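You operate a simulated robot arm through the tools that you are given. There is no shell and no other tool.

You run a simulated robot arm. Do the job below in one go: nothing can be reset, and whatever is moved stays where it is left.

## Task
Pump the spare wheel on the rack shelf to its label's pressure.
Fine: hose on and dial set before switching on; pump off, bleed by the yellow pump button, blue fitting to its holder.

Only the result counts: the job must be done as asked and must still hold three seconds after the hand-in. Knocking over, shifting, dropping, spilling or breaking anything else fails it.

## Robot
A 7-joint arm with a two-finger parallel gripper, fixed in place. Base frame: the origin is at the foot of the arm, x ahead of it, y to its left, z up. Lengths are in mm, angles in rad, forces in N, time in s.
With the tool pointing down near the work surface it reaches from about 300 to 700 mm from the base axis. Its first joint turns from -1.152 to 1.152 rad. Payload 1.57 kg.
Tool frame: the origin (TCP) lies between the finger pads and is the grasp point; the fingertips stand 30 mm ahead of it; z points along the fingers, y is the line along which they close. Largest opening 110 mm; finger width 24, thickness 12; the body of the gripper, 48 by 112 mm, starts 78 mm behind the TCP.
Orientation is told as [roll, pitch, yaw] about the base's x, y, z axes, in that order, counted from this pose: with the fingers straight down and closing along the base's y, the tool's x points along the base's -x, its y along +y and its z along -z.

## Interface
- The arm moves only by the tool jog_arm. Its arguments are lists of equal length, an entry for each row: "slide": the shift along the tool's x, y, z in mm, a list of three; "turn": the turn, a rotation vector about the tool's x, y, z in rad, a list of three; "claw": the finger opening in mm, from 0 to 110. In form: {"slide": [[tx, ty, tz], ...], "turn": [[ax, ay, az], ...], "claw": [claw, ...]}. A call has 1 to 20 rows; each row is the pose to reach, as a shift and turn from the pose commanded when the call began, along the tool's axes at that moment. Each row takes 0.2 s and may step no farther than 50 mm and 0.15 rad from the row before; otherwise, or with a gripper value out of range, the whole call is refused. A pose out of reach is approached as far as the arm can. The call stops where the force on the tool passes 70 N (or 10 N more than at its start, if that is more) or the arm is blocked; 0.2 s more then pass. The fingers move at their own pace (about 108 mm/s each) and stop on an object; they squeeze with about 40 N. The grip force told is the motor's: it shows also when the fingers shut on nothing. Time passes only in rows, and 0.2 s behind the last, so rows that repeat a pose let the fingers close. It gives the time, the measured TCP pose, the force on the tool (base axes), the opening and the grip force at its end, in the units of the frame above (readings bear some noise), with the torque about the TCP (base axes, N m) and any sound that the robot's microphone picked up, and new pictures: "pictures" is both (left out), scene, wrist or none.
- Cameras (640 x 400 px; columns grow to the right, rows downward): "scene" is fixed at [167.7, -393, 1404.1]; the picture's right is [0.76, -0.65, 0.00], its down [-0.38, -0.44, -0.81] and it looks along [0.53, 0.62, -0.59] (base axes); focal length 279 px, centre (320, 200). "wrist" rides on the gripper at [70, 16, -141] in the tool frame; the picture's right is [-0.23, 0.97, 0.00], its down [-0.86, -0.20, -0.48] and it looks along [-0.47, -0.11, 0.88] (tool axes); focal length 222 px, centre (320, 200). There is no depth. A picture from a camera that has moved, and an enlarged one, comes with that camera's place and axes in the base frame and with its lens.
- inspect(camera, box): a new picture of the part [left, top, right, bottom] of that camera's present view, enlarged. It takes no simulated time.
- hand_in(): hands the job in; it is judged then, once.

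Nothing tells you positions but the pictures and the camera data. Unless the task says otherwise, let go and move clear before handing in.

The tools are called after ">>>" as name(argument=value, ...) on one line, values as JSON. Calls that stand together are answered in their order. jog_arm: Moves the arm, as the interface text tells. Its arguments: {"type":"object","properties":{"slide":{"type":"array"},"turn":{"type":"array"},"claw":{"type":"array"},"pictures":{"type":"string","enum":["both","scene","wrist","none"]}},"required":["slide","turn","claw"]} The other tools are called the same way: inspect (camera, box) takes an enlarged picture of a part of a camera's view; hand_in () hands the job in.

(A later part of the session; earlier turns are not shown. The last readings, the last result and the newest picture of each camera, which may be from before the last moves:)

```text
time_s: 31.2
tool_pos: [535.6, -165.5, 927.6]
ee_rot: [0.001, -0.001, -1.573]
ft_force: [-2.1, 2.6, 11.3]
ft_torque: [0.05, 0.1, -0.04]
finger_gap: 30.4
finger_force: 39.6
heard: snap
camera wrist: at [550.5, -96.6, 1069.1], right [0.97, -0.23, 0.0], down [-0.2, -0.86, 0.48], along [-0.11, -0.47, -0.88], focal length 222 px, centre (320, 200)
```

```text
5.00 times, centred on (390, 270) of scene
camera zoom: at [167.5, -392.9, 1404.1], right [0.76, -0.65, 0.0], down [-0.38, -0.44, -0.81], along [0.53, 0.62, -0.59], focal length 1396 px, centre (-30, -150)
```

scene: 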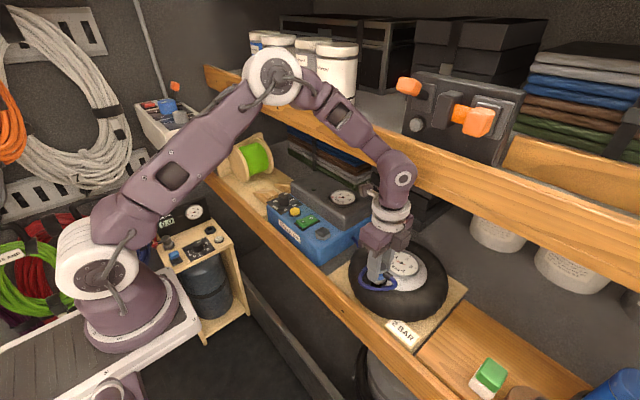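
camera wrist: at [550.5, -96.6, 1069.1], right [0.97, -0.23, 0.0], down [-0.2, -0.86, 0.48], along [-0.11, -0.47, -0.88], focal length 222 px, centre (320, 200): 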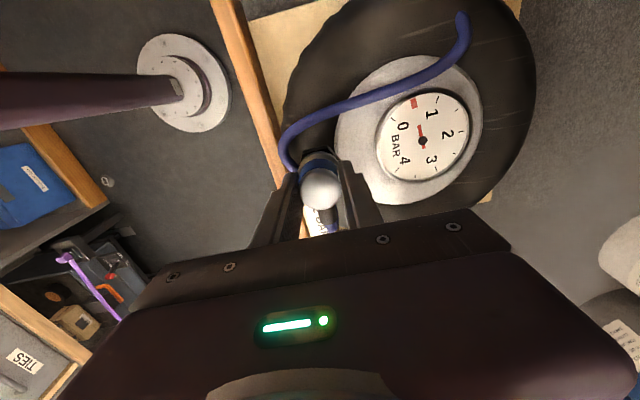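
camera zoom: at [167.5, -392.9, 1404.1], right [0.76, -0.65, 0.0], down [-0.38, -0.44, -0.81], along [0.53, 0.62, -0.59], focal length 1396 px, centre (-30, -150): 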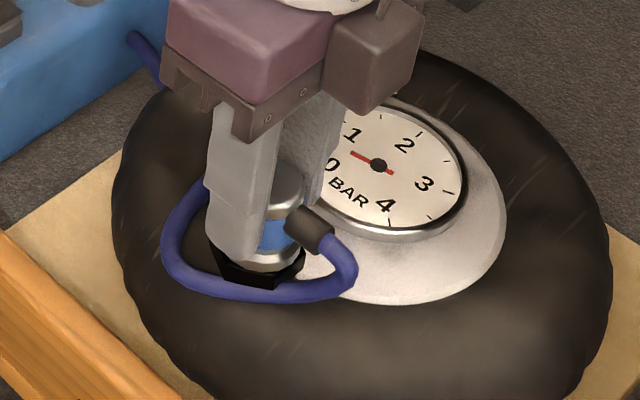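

The fitting snapped onto the wheel valve. I open the fingers, rise slightly and back out in +y.

>>> jog_arm(slide=[[0, 0, 5], [0, 0, 5], [0, 0, 5], [0, 0, -8], [30, 0, -8], [65, 0, -8], [65, 0, -40], [65, 0, -40]], turn=[[0, 0, 0], [0, 0, 0], [0, 0, 0], [0, 0, 0], [0, 0, 0], [0, 0, 0], [0, 0, 0], [0, 0, 0]], claw=[54, 54, 54, 54, 54, 54, 54, 54])

>>> inspect(camera="scene", box=[340, 230, 440, 310])

```text
time_s: 33.0
tool_pos: [534.5, -100.8, 966.6]
ee_rot: [0.002, 0.0, -1.571]
ft_force: [0.5, 0.1, -0.8]
ft_torque: [0.01, -0.02, 0.02]
finger_gap: 53.7
finger_force: 0.1
camera wrist: at [550.6, -31.2, 1107.8], right [0.97, -0.23, 0.0], down [-0.2, -0.85, 0.48], along [-0.11, -0.47, -0.88], focal length 222 px, centre (320, 200)
```

scene: 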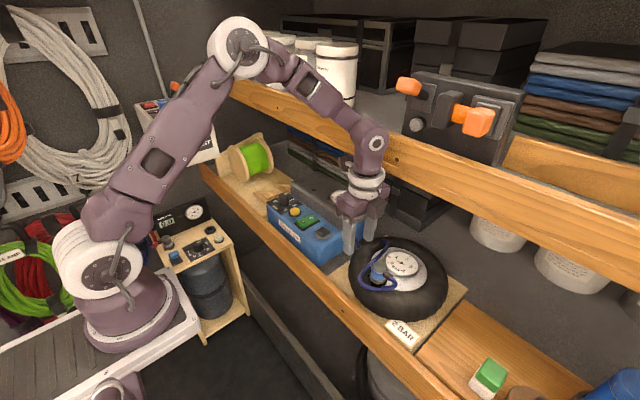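
wrist: 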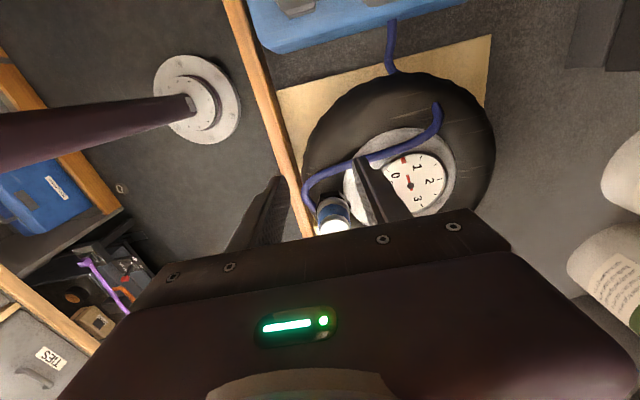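

```text
5.00 times, centred on (390, 270) of scene
camera zoom: at [167.7, -393.0, 1404.1], right [0.76, -0.65, 0.0], down [-0.38, -0.44, -0.81], along [0.53, 0.62, -0.59], focal length 1396 px, centre (-30, -150)
```

zoom: 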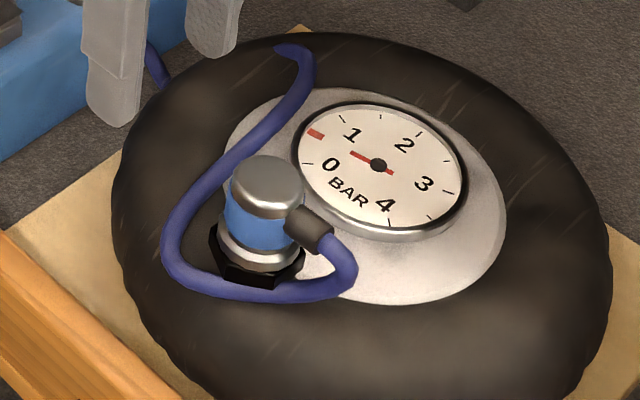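

The fitting stays on the valve, dial at 2. Next I close the fingers and go above the "I" end of the green rocker switch (≈ [531, 109.5], z ≈ 881).

>>> jog_arm(slide=[[42, -1, 0], [84, -2, 0], [126, -3, 0], [168, -4, 0], [211, -4, 0], [211, -4, 27], [211, -4, 27]], turn=[[0, 0, 0], [0, 0, 0], [0, 0, 0], [0, 0, 0], [0, 0, 0], [0, 0, 0], [0, 0, 0]], claw=[54, 30, 0, 0, 0, 0, 0])

>>> inspect(camera="wrist", box=[220, 110, 400, 240])

>>> inspect(camera="scene", box=[260, 160, 360, 250])

```text
time_s: 34.6
tool_pos: [529.8, 111.3, 939.9]
ee_rot: [0.001, 0.0, -1.571]
ft_force: [0.1, -0.7, -0.7]
ft_torque: [-0.01, 0.01, -0.01]
finger_gap: 0.0
finger_force: 21.3
camera wrist: at [546.4, 180.2, 1081.4], right [0.97, -0.23, 0.0], down [-0.2, -0.86, 0.48], along [-0.11, -0.47, -0.88], focal length 222 px, centre (320, 200)
```

scene: 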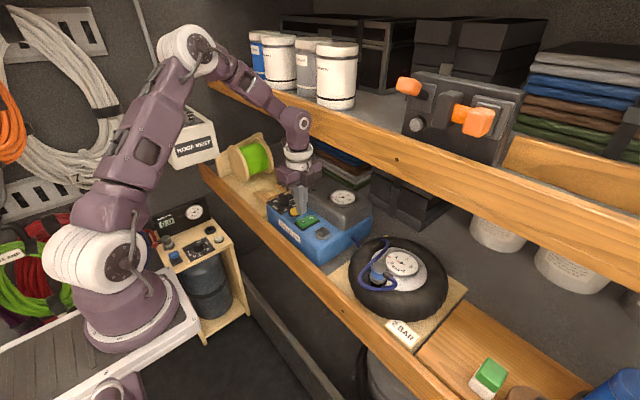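
wrist: 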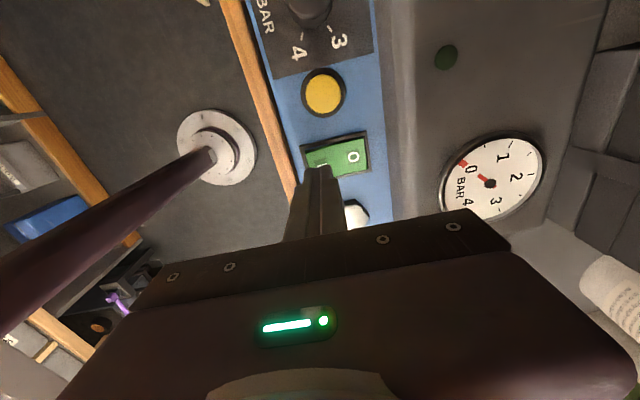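

```text
3.08 times, centred on (310, 175) of wrist
camera zoom: at [546.4, 180.2, 1081.4], right [0.97, -0.23, 0.0], down [-0.2, -0.86, 0.48], along [-0.11, -0.47, -0.88], focal length 684 px, centre (351, 277)
```

zoom: 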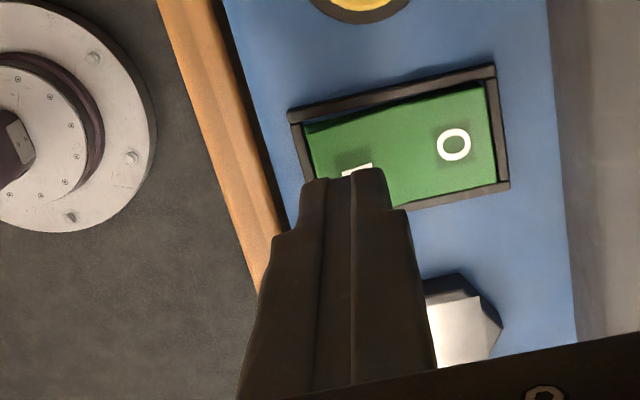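

```text
4.44 times, centred on (310, 205) of scene
camera zoom: at [167.7, -393.0, 1404.1], right [0.76, -0.65, 0.0], down [-0.38, -0.44, -0.81], along [0.53, 0.62, -0.59], focal length 1240 px, centre (364, 178)
```

zoom: 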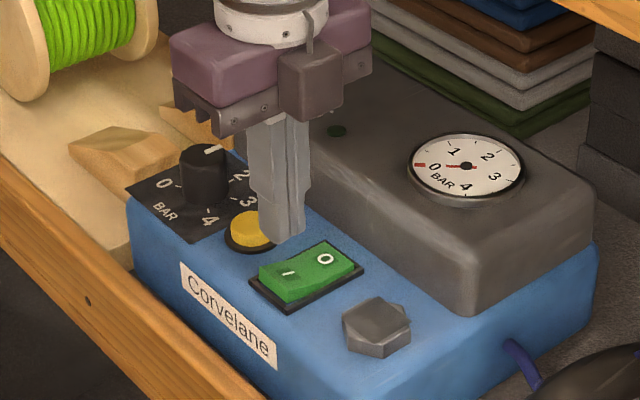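

The closed fingertips are over the "I" end. I lower onto it in small steps, watching force and sound.

>>> jog_arm(slide=[[0, 0, 15], [0, 0, 25], [0, 0, 28], [0, 0, 30], [0, 0, 32], [0, 0, 34]], turn=[[0, 0, 0], [0, 0, 0], [0, 0, 0], [0, 0, 0], [0, 0, 0], [0, 0, 0]], claw=[0, 0, 0, 0, 0, 0])

>>> inspect(camera="scene", box=[260, 160, 360, 250])

```text
time_s: 36.0
tool_pos: [530.4, 110.9, 906.0]
ee_rot: [0.0, -0.001, -1.57]
ft_force: [-1.3, 0.0, 5.1]
ft_torque: [-0.01, 0.02, 0.01]
finger_gap: 0.0
finger_force: 21.3
camera wrist: at [546.9, 179.4, 1047.6], right [0.97, -0.23, 0.0], down [-0.2, -0.86, 0.48], along [-0.11, -0.47, -0.88], focal length 222 px, centre (320, 200)
```

scene: 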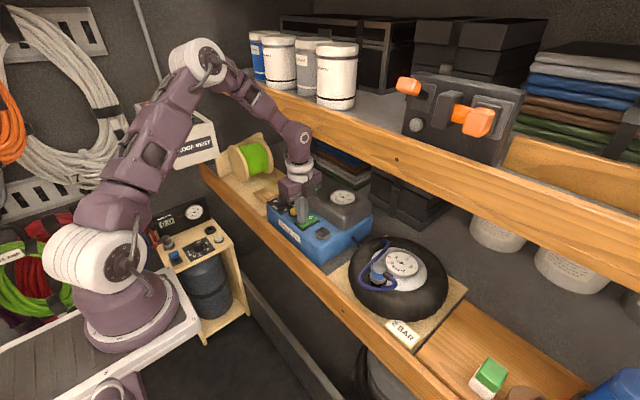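
wrist: 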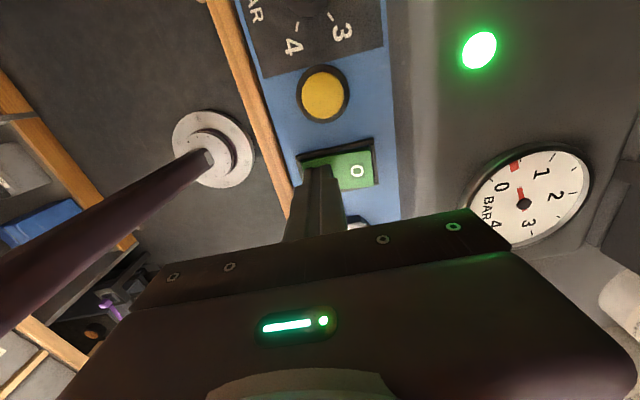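

```text
4.44 times, centred on (310, 205) of scene
camera zoom: at [167.6, -393.0, 1404.1], right [0.76, -0.65, 0.0], down [-0.38, -0.44, -0.81], along [0.53, 0.62, -0.59], focal length 1240 px, centre (364, 178)
```

zoom: 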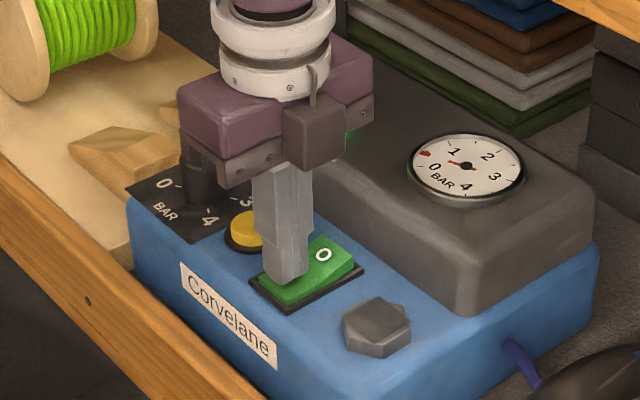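

The lamp is lit: the pump runs. I lift off the switch and watch the wheel gauge.

>>> jog_arm(slide=[[0, 0, -15], [0, 0, -35], [0, 0, -35], [0, 0, -35], [0, 0, -35]], turn=[[0, 0, 0], [0, 0, 0], [0, 0, 0], [0, 0, 0], [0, 0, 0]], claw=[0, 0, 0, 0, 0])

>>> inspect(camera="scene", box=[360, 235, 440, 300])

>>> inspect(camera="scene", box=[270, 170, 370, 250])

```text
time_s: 37.2
tool_pos: [530.3, 109.6, 940.7]
ee_rot: [0.0, 0.0, -1.572]
ft_force: [0.6, 0.6, -0.7]
ft_torque: [-0.02, -0.04, 0.0]
finger_gap: 0.0
finger_force: 22.1
camera wrist: at [546.4, 179.2, 1082.2], right [0.97, -0.23, 0.0], down [-0.2, -0.86, 0.48], along [-0.11, -0.47, -0.88], focal length 222 px, centre (320, 200)
```

scene: 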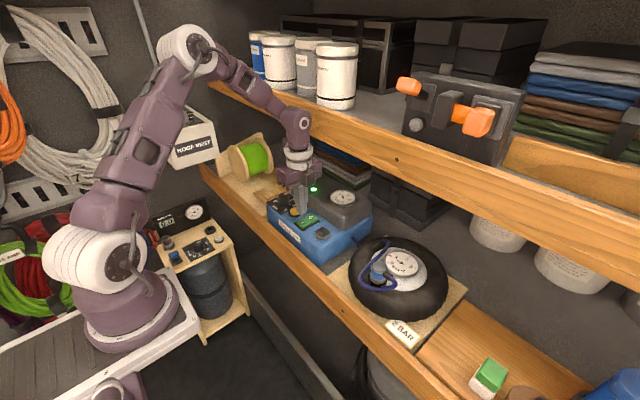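
wrist: 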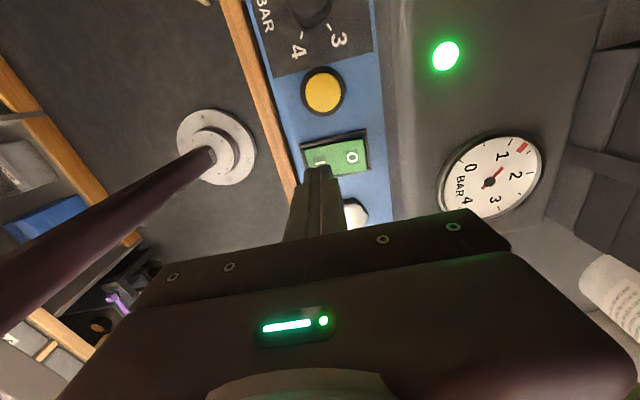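

```text
6.15 times, centred on (400, 268) of scene
camera zoom: at [167.7, -393.0, 1404.1], right [0.76, -0.65, 0.0], down [-0.38, -0.44, -0.81], along [0.53, 0.62, -0.59], focal length 1718 px, centre (-172, -215)
```

zoom: 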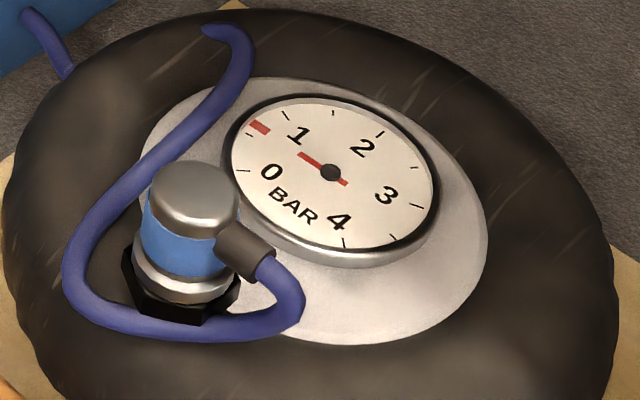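

```text
5.00 times, centred on (320, 210) of scene
camera zoom: at [167.7, -393.0, 1404.1], right [0.76, -0.65, 0.0], down [-0.38, -0.44, -0.81], along [0.53, 0.62, -0.59], focal length 1396 px, centre (320, 150)
```

zoom: 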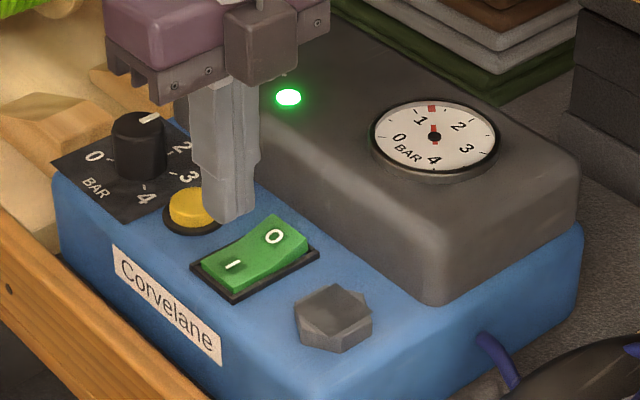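

The pump gauge climbs (1.5) and the wheel gauge has begun to rise. I wait in place, checking both.

>>> jog_arm(slide=[[0, 0, 0], [0, 0, 0], [0, 0, 0], [0, 0, 0], [0, 0, 0], [0, 0, 0], [0, 0, 0], [0, 0, 0], [0, 0, 0], [0, 0, 0]], turn=[[0, 0, 0], [0, 0, 0], [0, 0, 0], [0, 0, 0], [0, 0, 0], [0, 0, 0], [0, 0, 0], [0, 0, 0], [0, 0, 0], [0, 0, 0]], claw=[0, 0, 0, 0, 0, 0, 0, 0, 0, 0], pictures="wrist")

>>> inspect(camera="scene", box=[360, 235, 440, 300])

>>> inspect(camera="scene", box=[320, 175, 370, 215])

```text
time_s: 39.4
tool_pos: [530.7, 109.9, 940.6]
ee_rot: [0.0, 0.001, -1.571]
ft_force: [-0.6, -0.3, 0.0]
ft_torque: [0.02, -0.02, 0.04]
finger_gap: 0.0
finger_force: 21.2
camera wrist: at [546.4, 179.2, 1082.1], right [0.97, -0.23, 0.0], down [-0.2, -0.86, 0.48], along [-0.11, -0.47, -0.88], focal length 222 px, centre (320, 200)
```

wrist: 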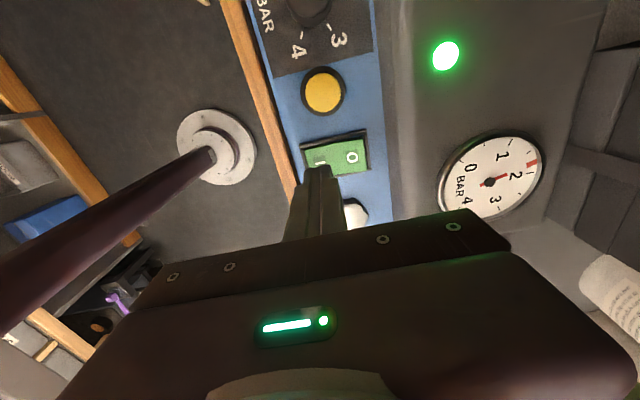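

```text
6.15 times, centred on (400, 268) of scene
camera zoom: at [167.7, -393.0, 1404.1], right [0.76, -0.65, 0.0], down [-0.38, -0.44, -0.81], along [0.53, 0.62, -0.59], focal length 1718 px, centre (-172, -215)
```

zoom: 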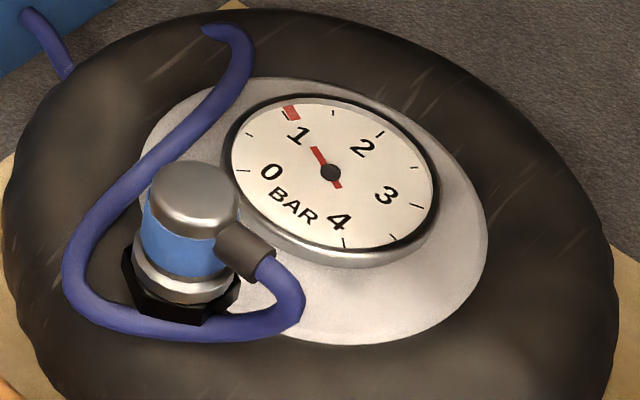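

```text
10.00 times, centred on (345, 195) of scene
camera zoom: at [167.7, -393.0, 1404.1], right [0.76, -0.65, 0.0], down [-0.38, -0.44, -0.81], along [0.53, 0.62, -0.59], focal length 2791 px, centre (70, 250)
```

zoom: 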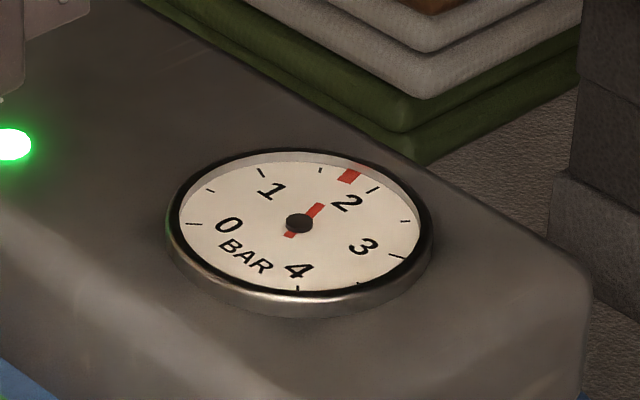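

Wheel ≈ 1.05 bar, hose ≈ 1.8 bar. I keep waiting.

>>> jog_arm(slide=[[0, 0, 0], [0, 0, 0], [0, 0, 0], [0, 0, 0], [0, 0, 0], [0, 0, 0], [0, 0, 0], [0, 0, 0], [0, 0, 0], [0, 0, 0], [0, 0, 0], [0, 0, 0], [0, 0, 0], [0, 0, 0], [0, 0, 0]], turn=[[0, 0, 0], [0, 0, 0], [0, 0, 0], [0, 0, 0], [0, 0, 0], [0, 0, 0], [0, 0, 0], [0, 0, 0], [0, 0, 0], [0, 0, 0], [0, 0, 0], [0, 0, 0], [0, 0, 0], [0, 0, 0], [0, 0, 0]], claw=[0, 0, 0, 0, 0, 0, 0, 0, 0, 0, 0, 0, 0, 0, 0], pictures="none")

>>> inspect(camera="scene", box=[360, 235, 440, 300])

>>> inspect(camera="scene", box=[320, 175, 370, 215])

```text
time_s: 42.6
tool_pos: [530.3, 109.4, 940.2]
ee_rot: [0.001, 0.001, -1.57]
ft_force: [0.2, -0.9, 0.5]
ft_torque: [0.02, 0.0, 0.01]
finger_gap: 0.0
finger_force: 20.8
```

```text
6.15 times, centred on (400, 268) of scene
camera zoom: at [167.7, -393.0, 1404.1], right [0.76, -0.65, 0.0], down [-0.38, -0.44, -0.81], along [0.53, 0.62, -0.59], focal length 1718 px, centre (-172, -215)
```

zoom: 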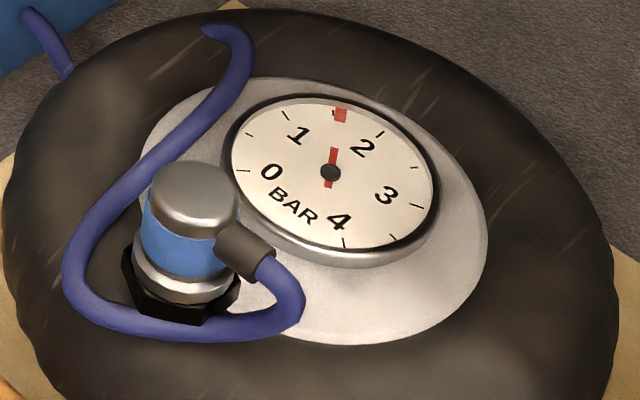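

```text
10.00 times, centred on (345, 195) of scene
camera zoom: at [167.7, -393.0, 1404.1], right [0.76, -0.65, 0.0], down [-0.38, -0.44, -0.81], along [0.53, 0.62, -0.59], focal length 2791 px, centre (70, 250)
```

zoom: 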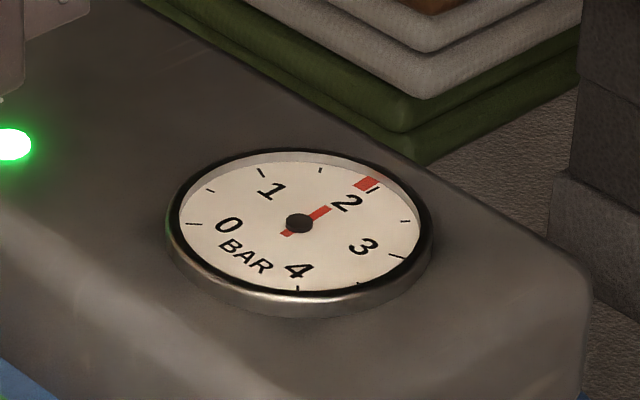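

Wheel ≈ 1.55, hose ≈ 1.95. I keep waiting for it to settle at 2.

>>> jog_arm(slide=[[0, 0, 0], [0, 0, 0], [0, 0, 0], [0, 0, 0], [0, 0, 0], [0, 0, 0], [0, 0, 0], [0, 0, 0], [0, 0, 0], [0, 0, 0], [0, 0, 0], [0, 0, 0], [0, 0, 0], [0, 0, 0], [0, 0, 0], [0, 0, 0], [0, 0, 0], [0, 0, 0], [0, 0, 0], [0, 0, 0]], turn=[[0, 0, 0], [0, 0, 0], [0, 0, 0], [0, 0, 0], [0, 0, 0], [0, 0, 0], [0, 0, 0], [0, 0, 0], [0, 0, 0], [0, 0, 0], [0, 0, 0], [0, 0, 0], [0, 0, 0], [0, 0, 0], [0, 0, 0], [0, 0, 0], [0, 0, 0], [0, 0, 0], [0, 0, 0], [0, 0, 0]], claw=[0, 0, 0, 0, 0, 0, 0, 0, 0, 0, 0, 0, 0, 0, 0, 0, 0, 0, 0, 0], pictures="none")

>>> inspect(camera="scene", box=[360, 235, 440, 300])

>>> inspect(camera="scene", box=[320, 175, 370, 215])

```text
time_s: 46.8
tool_pos: [530.0, 110.5, 941.1]
ee_rot: [0.0, 0.001, -1.571]
ft_force: [0.0, 0.0, -0.4]
ft_torque: [0.01, 0.01, 0.0]
finger_gap: 0.1
finger_force: 21.2
```

```text
6.15 times, centred on (400, 268) of scene
camera zoom: at [167.7, -393.0, 1404.1], right [0.76, -0.65, 0.0], down [-0.38, -0.44, -0.81], along [0.53, 0.62, -0.59], focal length 1718 px, centre (-172, -215)
```

zoom: 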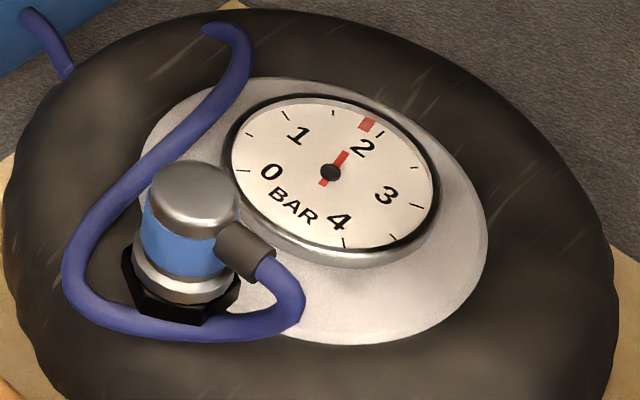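

```text
10.00 times, centred on (345, 195) of scene
camera zoom: at [167.7, -393.0, 1404.1], right [0.76, -0.65, 0.0], down [-0.38, -0.44, -0.81], along [0.53, 0.62, -0.59], focal length 2791 px, centre (70, 250)
```

zoom: 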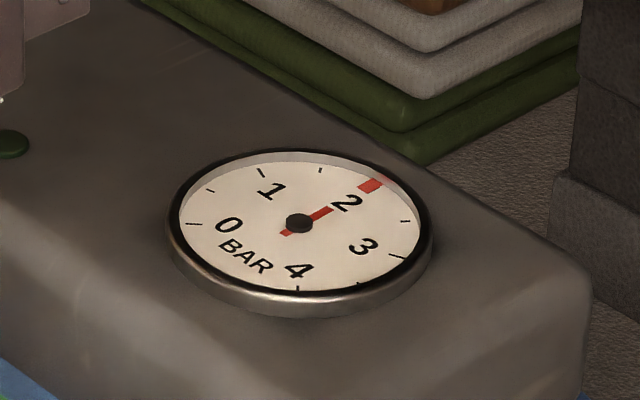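

Wheel ≈ 1.85, hose ≈ 2.0, and the lamp has gone out (regulator reached its setting). I wait further for the wheel to equalise.

>>> jog_arm(slide=[[0, 0, 0], [0, 0, 0], [0, 0, 0], [0, 0, 0], [0, 0, 0], [0, 0, 0], [0, 0, 0], [0, 0, 0], [0, 0, 0], [0, 0, 0], [0, 0, 0], [0, 0, 0], [0, 0, 0], [0, 0, 0], [0, 0, 0]], turn=[[0, 0, 0], [0, 0, 0], [0, 0, 0], [0, 0, 0], [0, 0, 0], [0, 0, 0], [0, 0, 0], [0, 0, 0], [0, 0, 0], [0, 0, 0], [0, 0, 0], [0, 0, 0], [0, 0, 0], [0, 0, 0], [0, 0, 0]], claw=[0, 0, 0, 0, 0, 0, 0, 0, 0, 0, 0, 0, 0, 0, 0], pictures="wrist")

>>> inspect(camera="scene", box=[360, 235, 440, 300])

>>> inspect(camera="scene", box=[320, 175, 370, 215])

>>> inspect(camera="scene", box=[270, 170, 370, 250])

```text
time_s: 50.0
tool_pos: [530.4, 110.1, 940.6]
ee_rot: [0.0, 0.002, -1.572]
ft_force: [-1.0, -0.4, -0.2]
ft_torque: [0.02, -0.02, 0.0]
finger_gap: 0.0
finger_force: 21.3
camera wrist: at [546.4, 179.2, 1082.1], right [0.97, -0.23, 0.0], down [-0.2, -0.86, 0.48], along [-0.11, -0.47, -0.88], focal length 222 px, centre (320, 200)
```

wrist: 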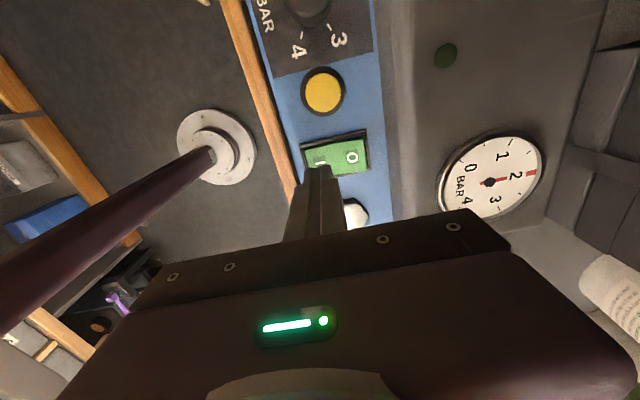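

```text
6.15 times, centred on (400, 268) of scene
camera zoom: at [167.7, -393.0, 1404.1], right [0.76, -0.65, 0.0], down [-0.38, -0.44, -0.81], along [0.53, 0.62, -0.59], focal length 1718 px, centre (-172, -215)
```

zoom: 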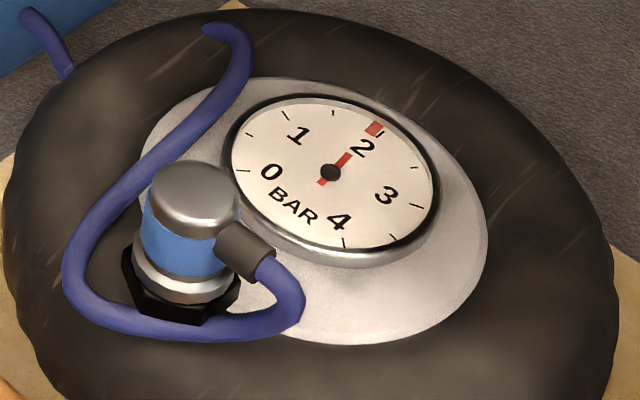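

```text
10.00 times, centred on (345, 195) of scene
camera zoom: at [167.7, -393.0, 1404.1], right [0.76, -0.65, 0.0], down [-0.38, -0.44, -0.81], along [0.53, 0.62, -0.59], focal length 2791 px, centre (70, 250)
```

zoom: 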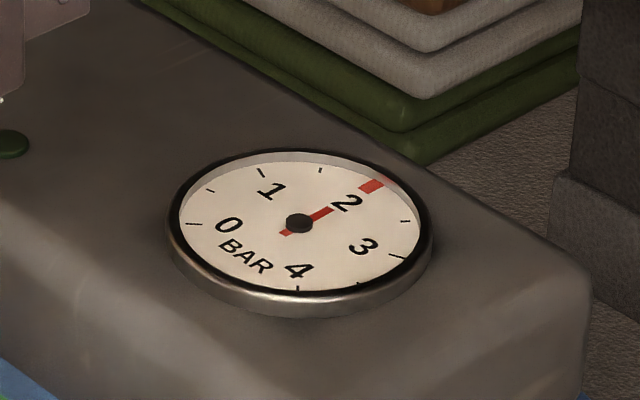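

```text
5.00 times, centred on (320, 210) of scene
camera zoom: at [167.7, -393.0, 1404.1], right [0.76, -0.65, 0.0], down [-0.38, -0.44, -0.81], along [0.53, 0.62, -0.59], focal length 1396 px, centre (320, 150)
```

zoom: 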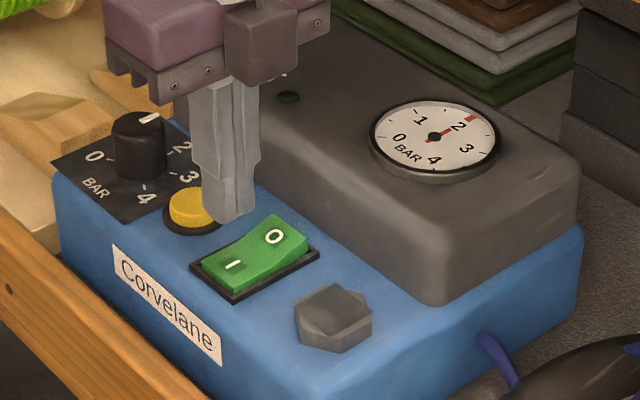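

Wheel ≈ 1.95 and still creeping up to 2. I wait a few more seconds.

>>> jog_arm(slide=[[0, 0, 0], [0, 0, 0], [0, 0, 0], [0, 0, 0], [0, 0, 0], [0, 0, 0], [0, 0, 0], [0, 0, 0], [0, 0, 0], [0, 0, 0], [0, 0, 0], [0, 0, 0], [0, 0, 0], [0, 0, 0], [0, 0, 0], [0, 0, 0], [0, 0, 0], [0, 0, 0], [0, 0, 0], [0, 0, 0]], turn=[[0, 0, 0], [0, 0, 0], [0, 0, 0], [0, 0, 0], [0, 0, 0], [0, 0, 0], [0, 0, 0], [0, 0, 0], [0, 0, 0], [0, 0, 0], [0, 0, 0], [0, 0, 0], [0, 0, 0], [0, 0, 0], [0, 0, 0], [0, 0, 0], [0, 0, 0], [0, 0, 0], [0, 0, 0], [0, 0, 0]], claw=[0, 0, 0, 0, 0, 0, 0, 0, 0, 0, 0, 0, 0, 0, 0, 0, 0, 0, 0, 0], pictures="none")

>>> inspect(camera="scene", box=[382, 244, 426, 276])

>>> inspect(camera="scene", box=[328, 186, 358, 206])

```text
time_s: 54.2
tool_pos: [530.2, 110.9, 941.2]
ee_rot: [0.0, 0.0, -1.57]
ft_force: [-0.1, -0.4, 0.0]
ft_torque: [0.0, 0.01, 0.01]
finger_gap: 0.3
finger_force: 20.8
```

```text
12.50 times, centred on (404, 260) of scene
camera zoom: at [167.7, -393.0, 1404.1], right [0.76, -0.65, 0.0], down [-0.38, -0.44, -0.81], along [0.53, 0.62, -0.59], focal length 3489 px, centre (-730, -550)
```

zoom: 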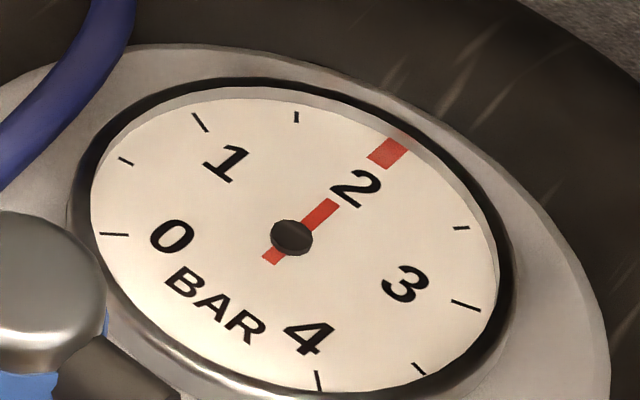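

```text
16.00 times, centred on (343, 196) of scene
camera zoom: at [167.7, -393.0, 1404.1], right [0.76, -0.65, 0.0], down [-0.38, -0.44, -0.81], along [0.53, 0.62, -0.59], focal length 4466 px, centre (-48, 264)
```

zoom: 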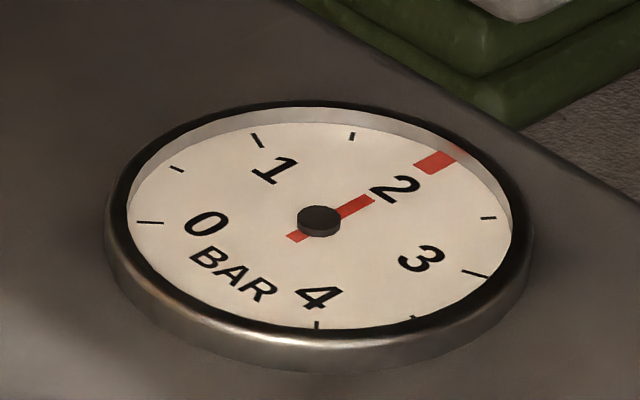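

The wheel gauge now stands at 2.0 bar, matching the hose gauge. Next I switch off: I tilt the tool 0.15 rad (to stay clear of the upper board) and go over the raised "O" end (≈ [562, 109]).

>>> jog_arm(slide=[[0, 0, -6], [0, 13, -6], [0, 26, -3], [0, 39, 0], [0, 39, 0]], turn=[[-0.1, 0, 0], [-0.15, 0, 0], [-0.15, 0, 0], [-0.15, 0, 0], [-0.15, 0, 0]], claw=[0, 0, 0, 0, 0])

>>> inspect(camera="wrist", box=[220, 110, 400, 240])

>>> inspect(camera="scene", box=[260, 130, 380, 240])

```text
time_s: 55.4
tool_pos: [571.1, 111.5, 940.4]
ee_rot: [0.15, -0.001, -1.57]
ft_force: [-0.1, -0.6, -0.1]
ft_torque: [0.04, 0.01, -0.03]
finger_gap: 0.0
finger_force: 21.6
camera wrist: at [564.5, 179.9, 1083.2], right [0.96, -0.23, 0.15], down [-0.27, -0.86, 0.44], along [0.02, -0.47, -0.88], focal length 222 px, centre (320, 200)
```

scene: 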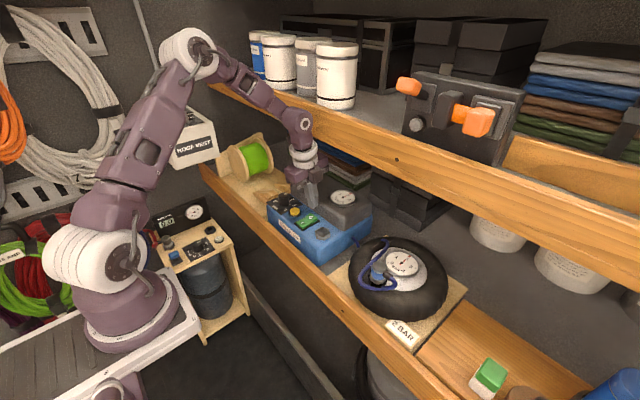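
wrist: 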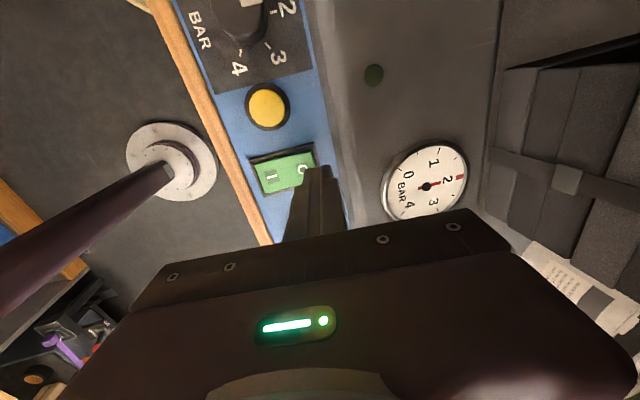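

```text
3.08 times, centred on (310, 175) of wrist
camera zoom: at [564.5, 179.9, 1083.2], right [0.96, -0.23, 0.15], down [-0.27, -0.86, 0.44], along [0.02, -0.47, -0.88], focal length 684 px, centre (351, 277)
```

zoom: 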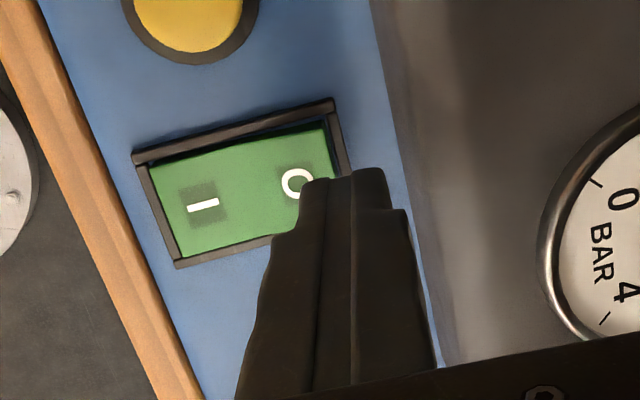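

```text
3.64 times, centred on (320, 185) of scene
camera zoom: at [167.7, -393.0, 1404.1], right [0.76, -0.65, 0.0], down [-0.38, -0.44, -0.81], along [0.53, 0.62, -0.59], focal length 1015 px, centre (320, 254)
```

zoom: 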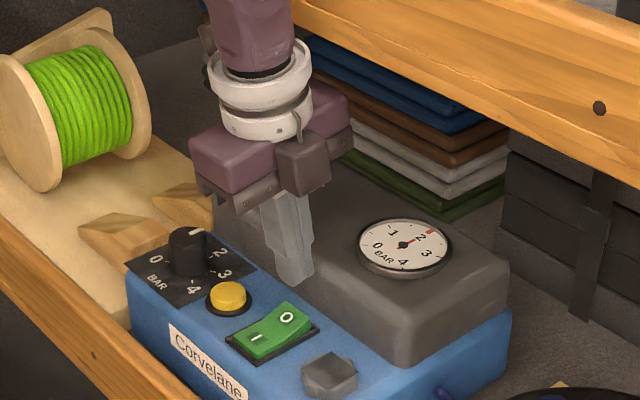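

Tips are above the raised "O" end with clearance from the board. I press it down in small steps.

>>> jog_arm(slide=[[0, -1.8, 12], [0, -3.0, 19.8], [0, -3.9, 25.7], [0, -4.3, 28.7], [0, -4.6, 30.7], [0, -4.9, 32.6], [0, -5.2, 34.6]], turn=[[0, 0, 0], [0, 0, 0], [0, 0, 0], [0, 0, 0], [0, 0, 0], [0, 0, 0], [0, 0, 0]], claw=[0, 0, 0, 0, 0, 0, 0])

>>> inspect(camera="scene", box=[260, 150, 380, 250])

>>> inspect(camera="wrist", box=[220, 110, 400, 240])

```text
time_s: 57.0
tool_pos: [569.0, 110.4, 905.8]
ee_rot: [0.149, -0.001, -1.571]
ft_force: [0.1, 0.3, -0.9]
ft_torque: [0.0, 0.0, 0.02]
finger_gap: 0.0
finger_force: 21.4
camera wrist: at [564.3, 179.4, 1048.4], right [0.96, -0.23, 0.15], down [-0.27, -0.86, 0.44], along [0.02, -0.47, -0.88], focal length 222 px, centre (320, 200)
```

scene: 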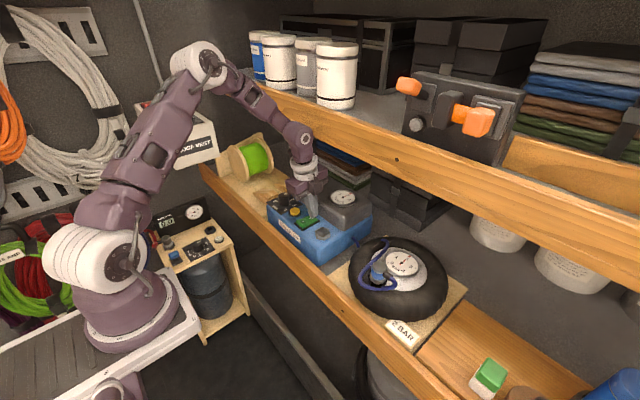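
wrist: 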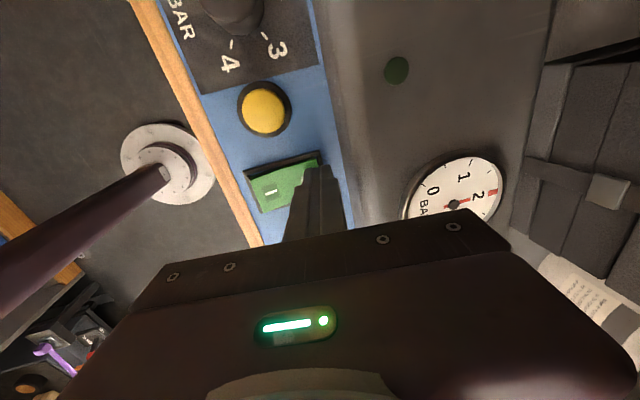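

```text
4.00 times, centred on (320, 200) of scene
camera zoom: at [167.7, -393.0, 1404.1], right [0.76, -0.65, 0.0], down [-0.38, -0.44, -0.81], along [0.53, 0.62, -0.59], focal length 1116 px, centre (320, 200)
```

zoom: 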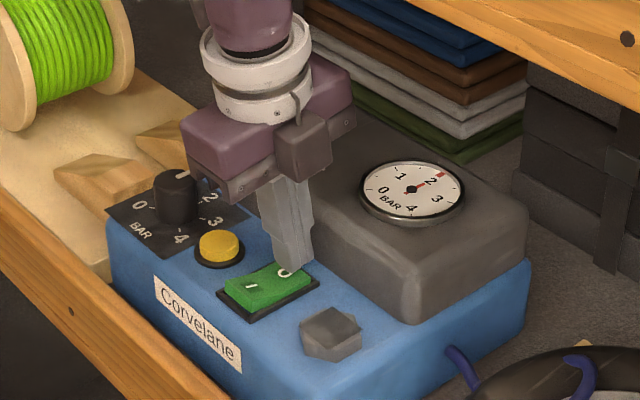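

```text
3.08 times, centred on (310, 175) of wrist
camera zoom: at [564.3, 179.4, 1048.4], right [0.96, -0.23, 0.15], down [-0.27, -0.86, 0.44], along [0.02, -0.47, -0.88], focal length 684 px, centre (351, 277)
```

zoom: 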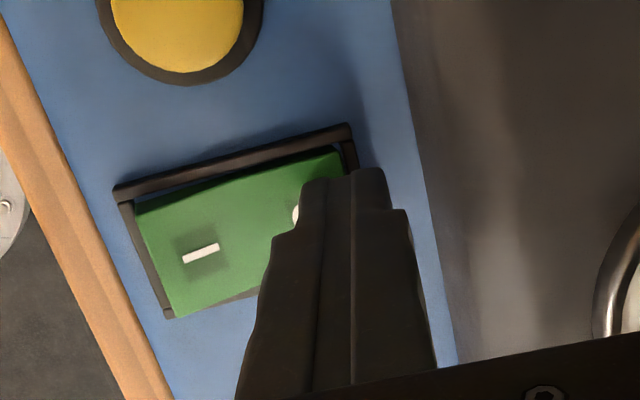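

The rocker seems to have flipped to O. I press 2 mm more to be sure, then lift off and check.

>>> jog_arm(slide=[[0, -0.3, 2], [0, -0.3, 2], [0, 2, -15], [0, 4.5, -32], [0, 4.5, -32]], turn=[[0, 0, 0], [0, 0, 0], [0, 0, 0], [0, 0, 0], [0, 0, 0]], claw=[0, 0, 0, 0, 0], pictures="wrist")

>>> inspect(camera="scene", box=[270, 170, 370, 250])

>>> inspect(camera="wrist", box=[220, 110, 400, 240])

>>> inspect(camera="scene", box=[382, 244, 426, 276])

```text
time_s: 58.2
tool_pos: [568.7, 109.3, 938.0]
ee_rot: [0.15, 0.001, -1.573]
ft_force: [0.9, 0.5, -0.7]
ft_torque: [0.0, 0.02, 0.0]
finger_gap: 0.1
finger_force: 21.2
camera wrist: at [564.3, 179.0, 1080.5], right [0.96, -0.23, 0.15], down [-0.27, -0.86, 0.44], along [0.02, -0.47, -0.88], focal length 222 px, centre (320, 200)
```

wrist: 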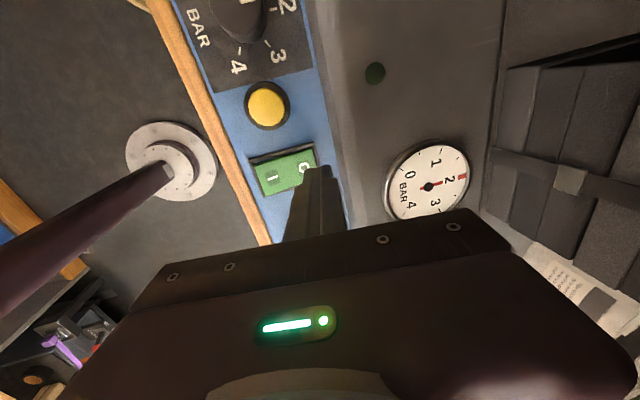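

```text
5.00 times, centred on (320, 210) of scene
camera zoom: at [167.7, -393.0, 1404.1], right [0.76, -0.65, 0.0], down [-0.38, -0.44, -0.81], along [0.53, 0.62, -0.59], focal length 1396 px, centre (320, 150)
```

zoom: 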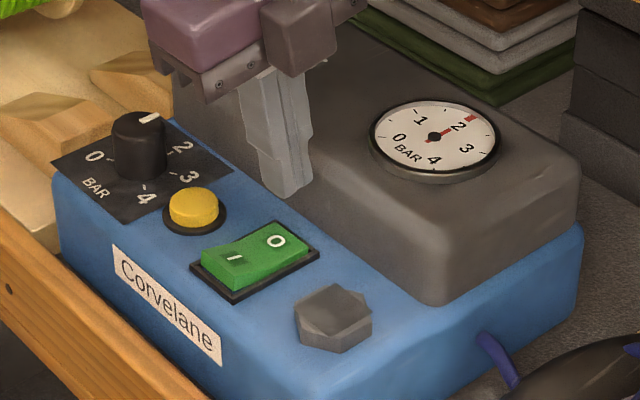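

```text
3.08 times, centred on (310, 175) of wrist
camera zoom: at [564.3, 179.0, 1080.5], right [0.96, -0.23, 0.15], down [-0.27, -0.86, 0.44], along [0.02, -0.47, -0.88], focal length 684 px, centre (351, 277)
```

zoom: 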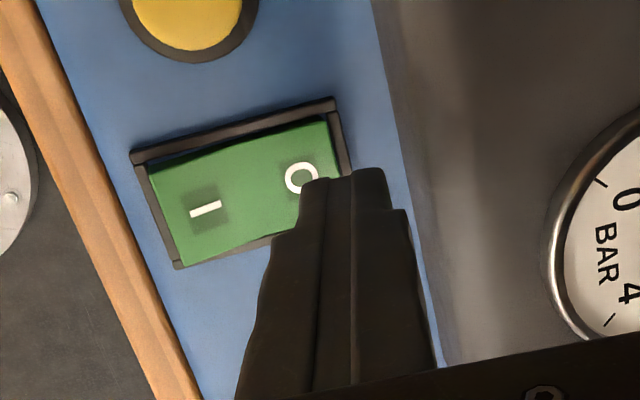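

```text
12.50 times, centred on (404, 260) of scene
camera zoom: at [167.7, -393.0, 1404.1], right [0.76, -0.65, 0.0], down [-0.38, -0.44, -0.81], along [0.53, 0.62, -0.59], focal length 3489 px, centre (-730, -550)
```

zoom: 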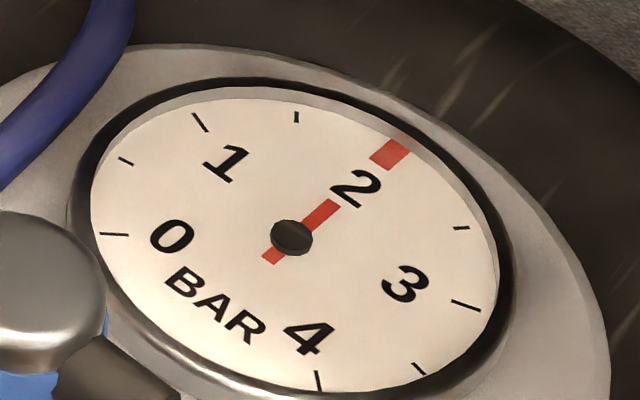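

The switch is back on O and the wheel holds 2.0 bar. Next is the yellow bleed button at about [546.5, 169.5], top z ≈ 877; I straighten the tool and go above it.

>>> jog_arm(slide=[[8, -21.9, -10.1], [35, -21.9, -10.1], [60, -21.9, -10.1], [60, -21.9, -10.1]], turn=[[0.07, 0, 0], [0.15, 0, 0], [0.15, 0, 0], [0.15, 0, 0]], claw=[0, 0, 0, 0])

>>> inspect(camera="wrist", box=[220, 110, 400, 240])

>>> inspect(camera="scene", box=[260, 150, 360, 240])

```text
time_s: 59.2
tool_pos: [547.7, 171.5, 945.7]
ee_rot: [0.0, -0.001, -1.571]
ft_force: [-0.2, 0.4, -0.5]
ft_torque: [-0.03, 0.0, 0.0]
finger_gap: 0.0
finger_force: 21.5
camera wrist: at [562.5, 239.8, 1086.8], right [0.97, -0.23, 0.0], down [-0.2, -0.86, 0.48], along [-0.11, -0.47, -0.88], focal length 222 px, centre (320, 200)
```

scene: 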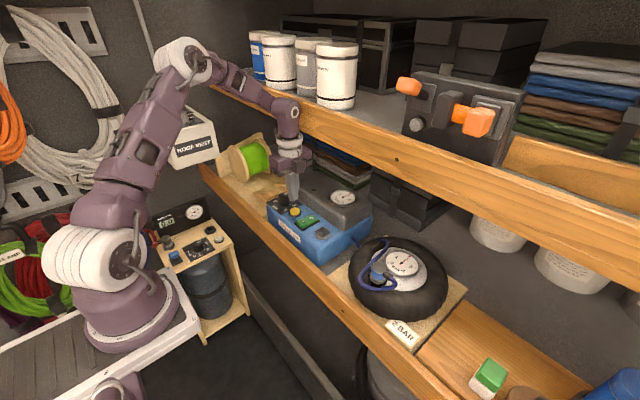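
wrist: 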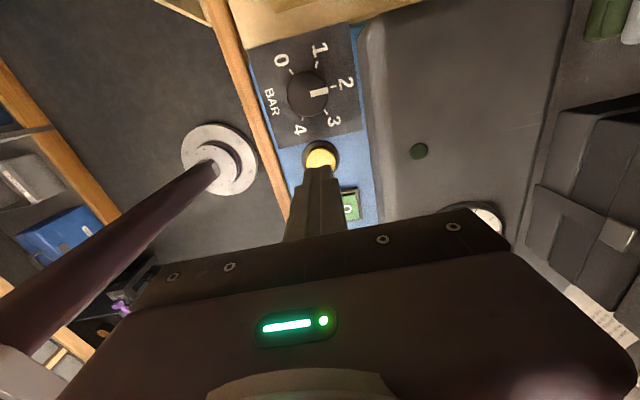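

```text
3.08 times, centred on (310, 175) of wrist
camera zoom: at [562.5, 239.8, 1086.8], right [0.97, -0.23, 0.0], down [-0.2, -0.86, 0.48], along [-0.11, -0.47, -0.88], focal length 684 px, centre (351, 277)
```

zoom: 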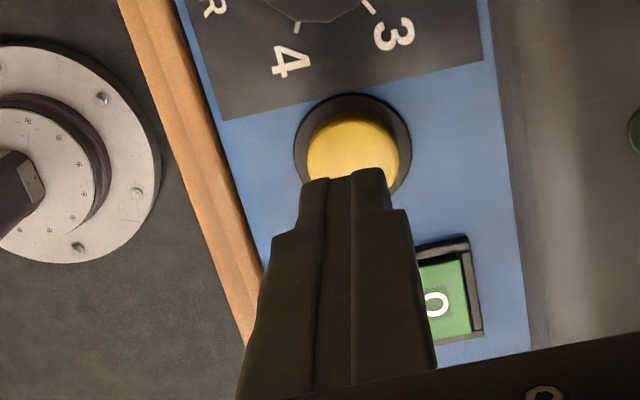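

```text
4.44 times, centred on (310, 195) of scene
camera zoom: at [167.7, -393.0, 1404.1], right [0.76, -0.65, 0.0], down [-0.38, -0.44, -0.81], along [0.53, 0.62, -0.59], focal length 1240 px, centre (364, 222)
```

zoom: 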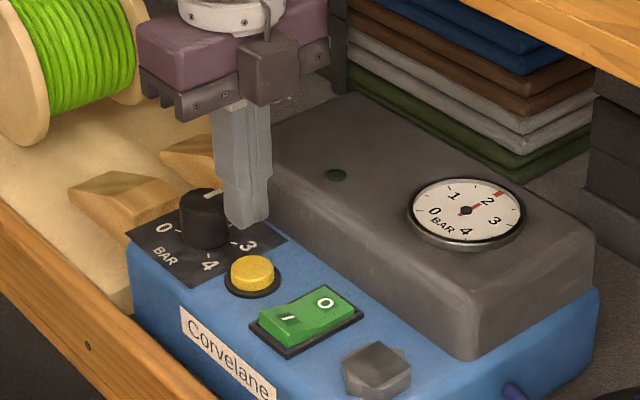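

The tips are above the yellow button. I press it in small steps and hold.

>>> jog_arm(slide=[[0.8, 0, 18], [0.8, 0, 32], [0.8, 0, 36], [0.8, 0, 38], [0.8, 0, 40], [0.8, 0, 42]], turn=[[0, 0, 0], [0, 0, 0], [0, 0, 0], [0, 0, 0], [0, 0, 0], [0, 0, 0]], claw=[0, 0, 0, 0, 0, 0])

>>> inspect(camera="scene", box=[260, 150, 380, 240])

>>> inspect(camera="scene", box=[382, 244, 426, 276])

```text
time_s: 60.6
tool_pos: [546.6, 171.3, 903.5]
ee_rot: [0.002, 0.0, -1.571]
ft_force: [-0.1, 0.8, 2.2]
ft_torque: [0.04, 0.0, -0.02]
finger_gap: 0.0
finger_force: 20.9
heard: click
camera wrist: at [562.1, 240.3, 1044.6], right [0.97, -0.23, 0.0], down [-0.2, -0.86, 0.48], along [-0.11, -0.47, -0.88], focal length 222 px, centre (320, 200)
```

scene: 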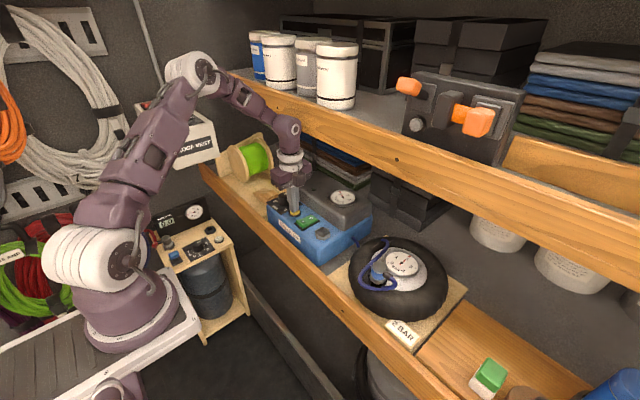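
wrist: 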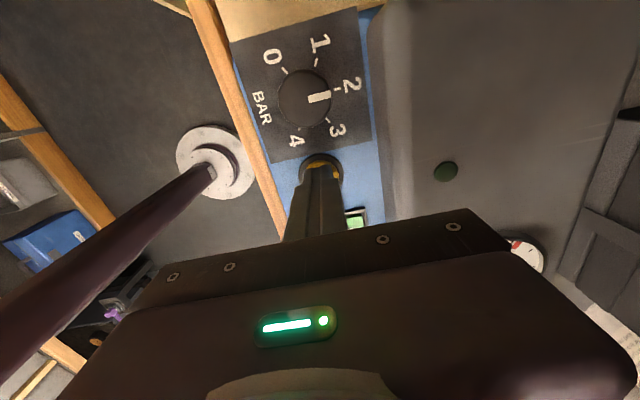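

```text
4.44 times, centred on (320, 195) of scene
camera zoom: at [167.6, -393.0, 1404.1], right [0.76, -0.65, 0.0], down [-0.38, -0.44, -0.81], along [0.53, 0.62, -0.59], focal length 1240 px, centre (320, 222)
```

zoom: 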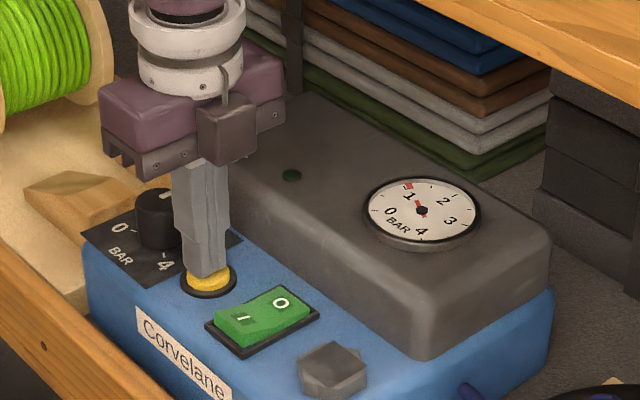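

```text
12.50 times, centred on (404, 260) of scene
camera zoom: at [167.6, -393.0, 1404.1], right [0.76, -0.65, 0.0], down [-0.38, -0.44, -0.81], along [0.53, 0.62, -0.59], focal length 3489 px, centre (-730, -550)
```

zoom: 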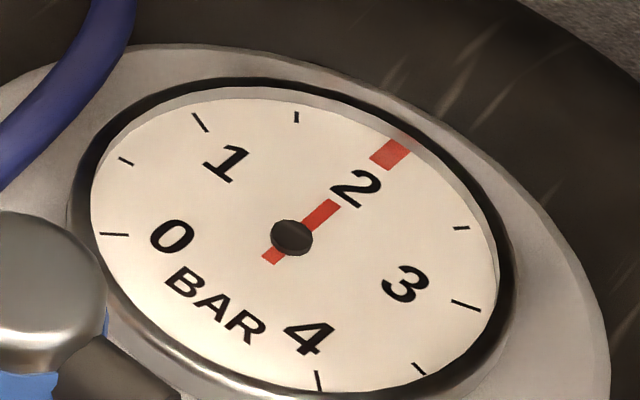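

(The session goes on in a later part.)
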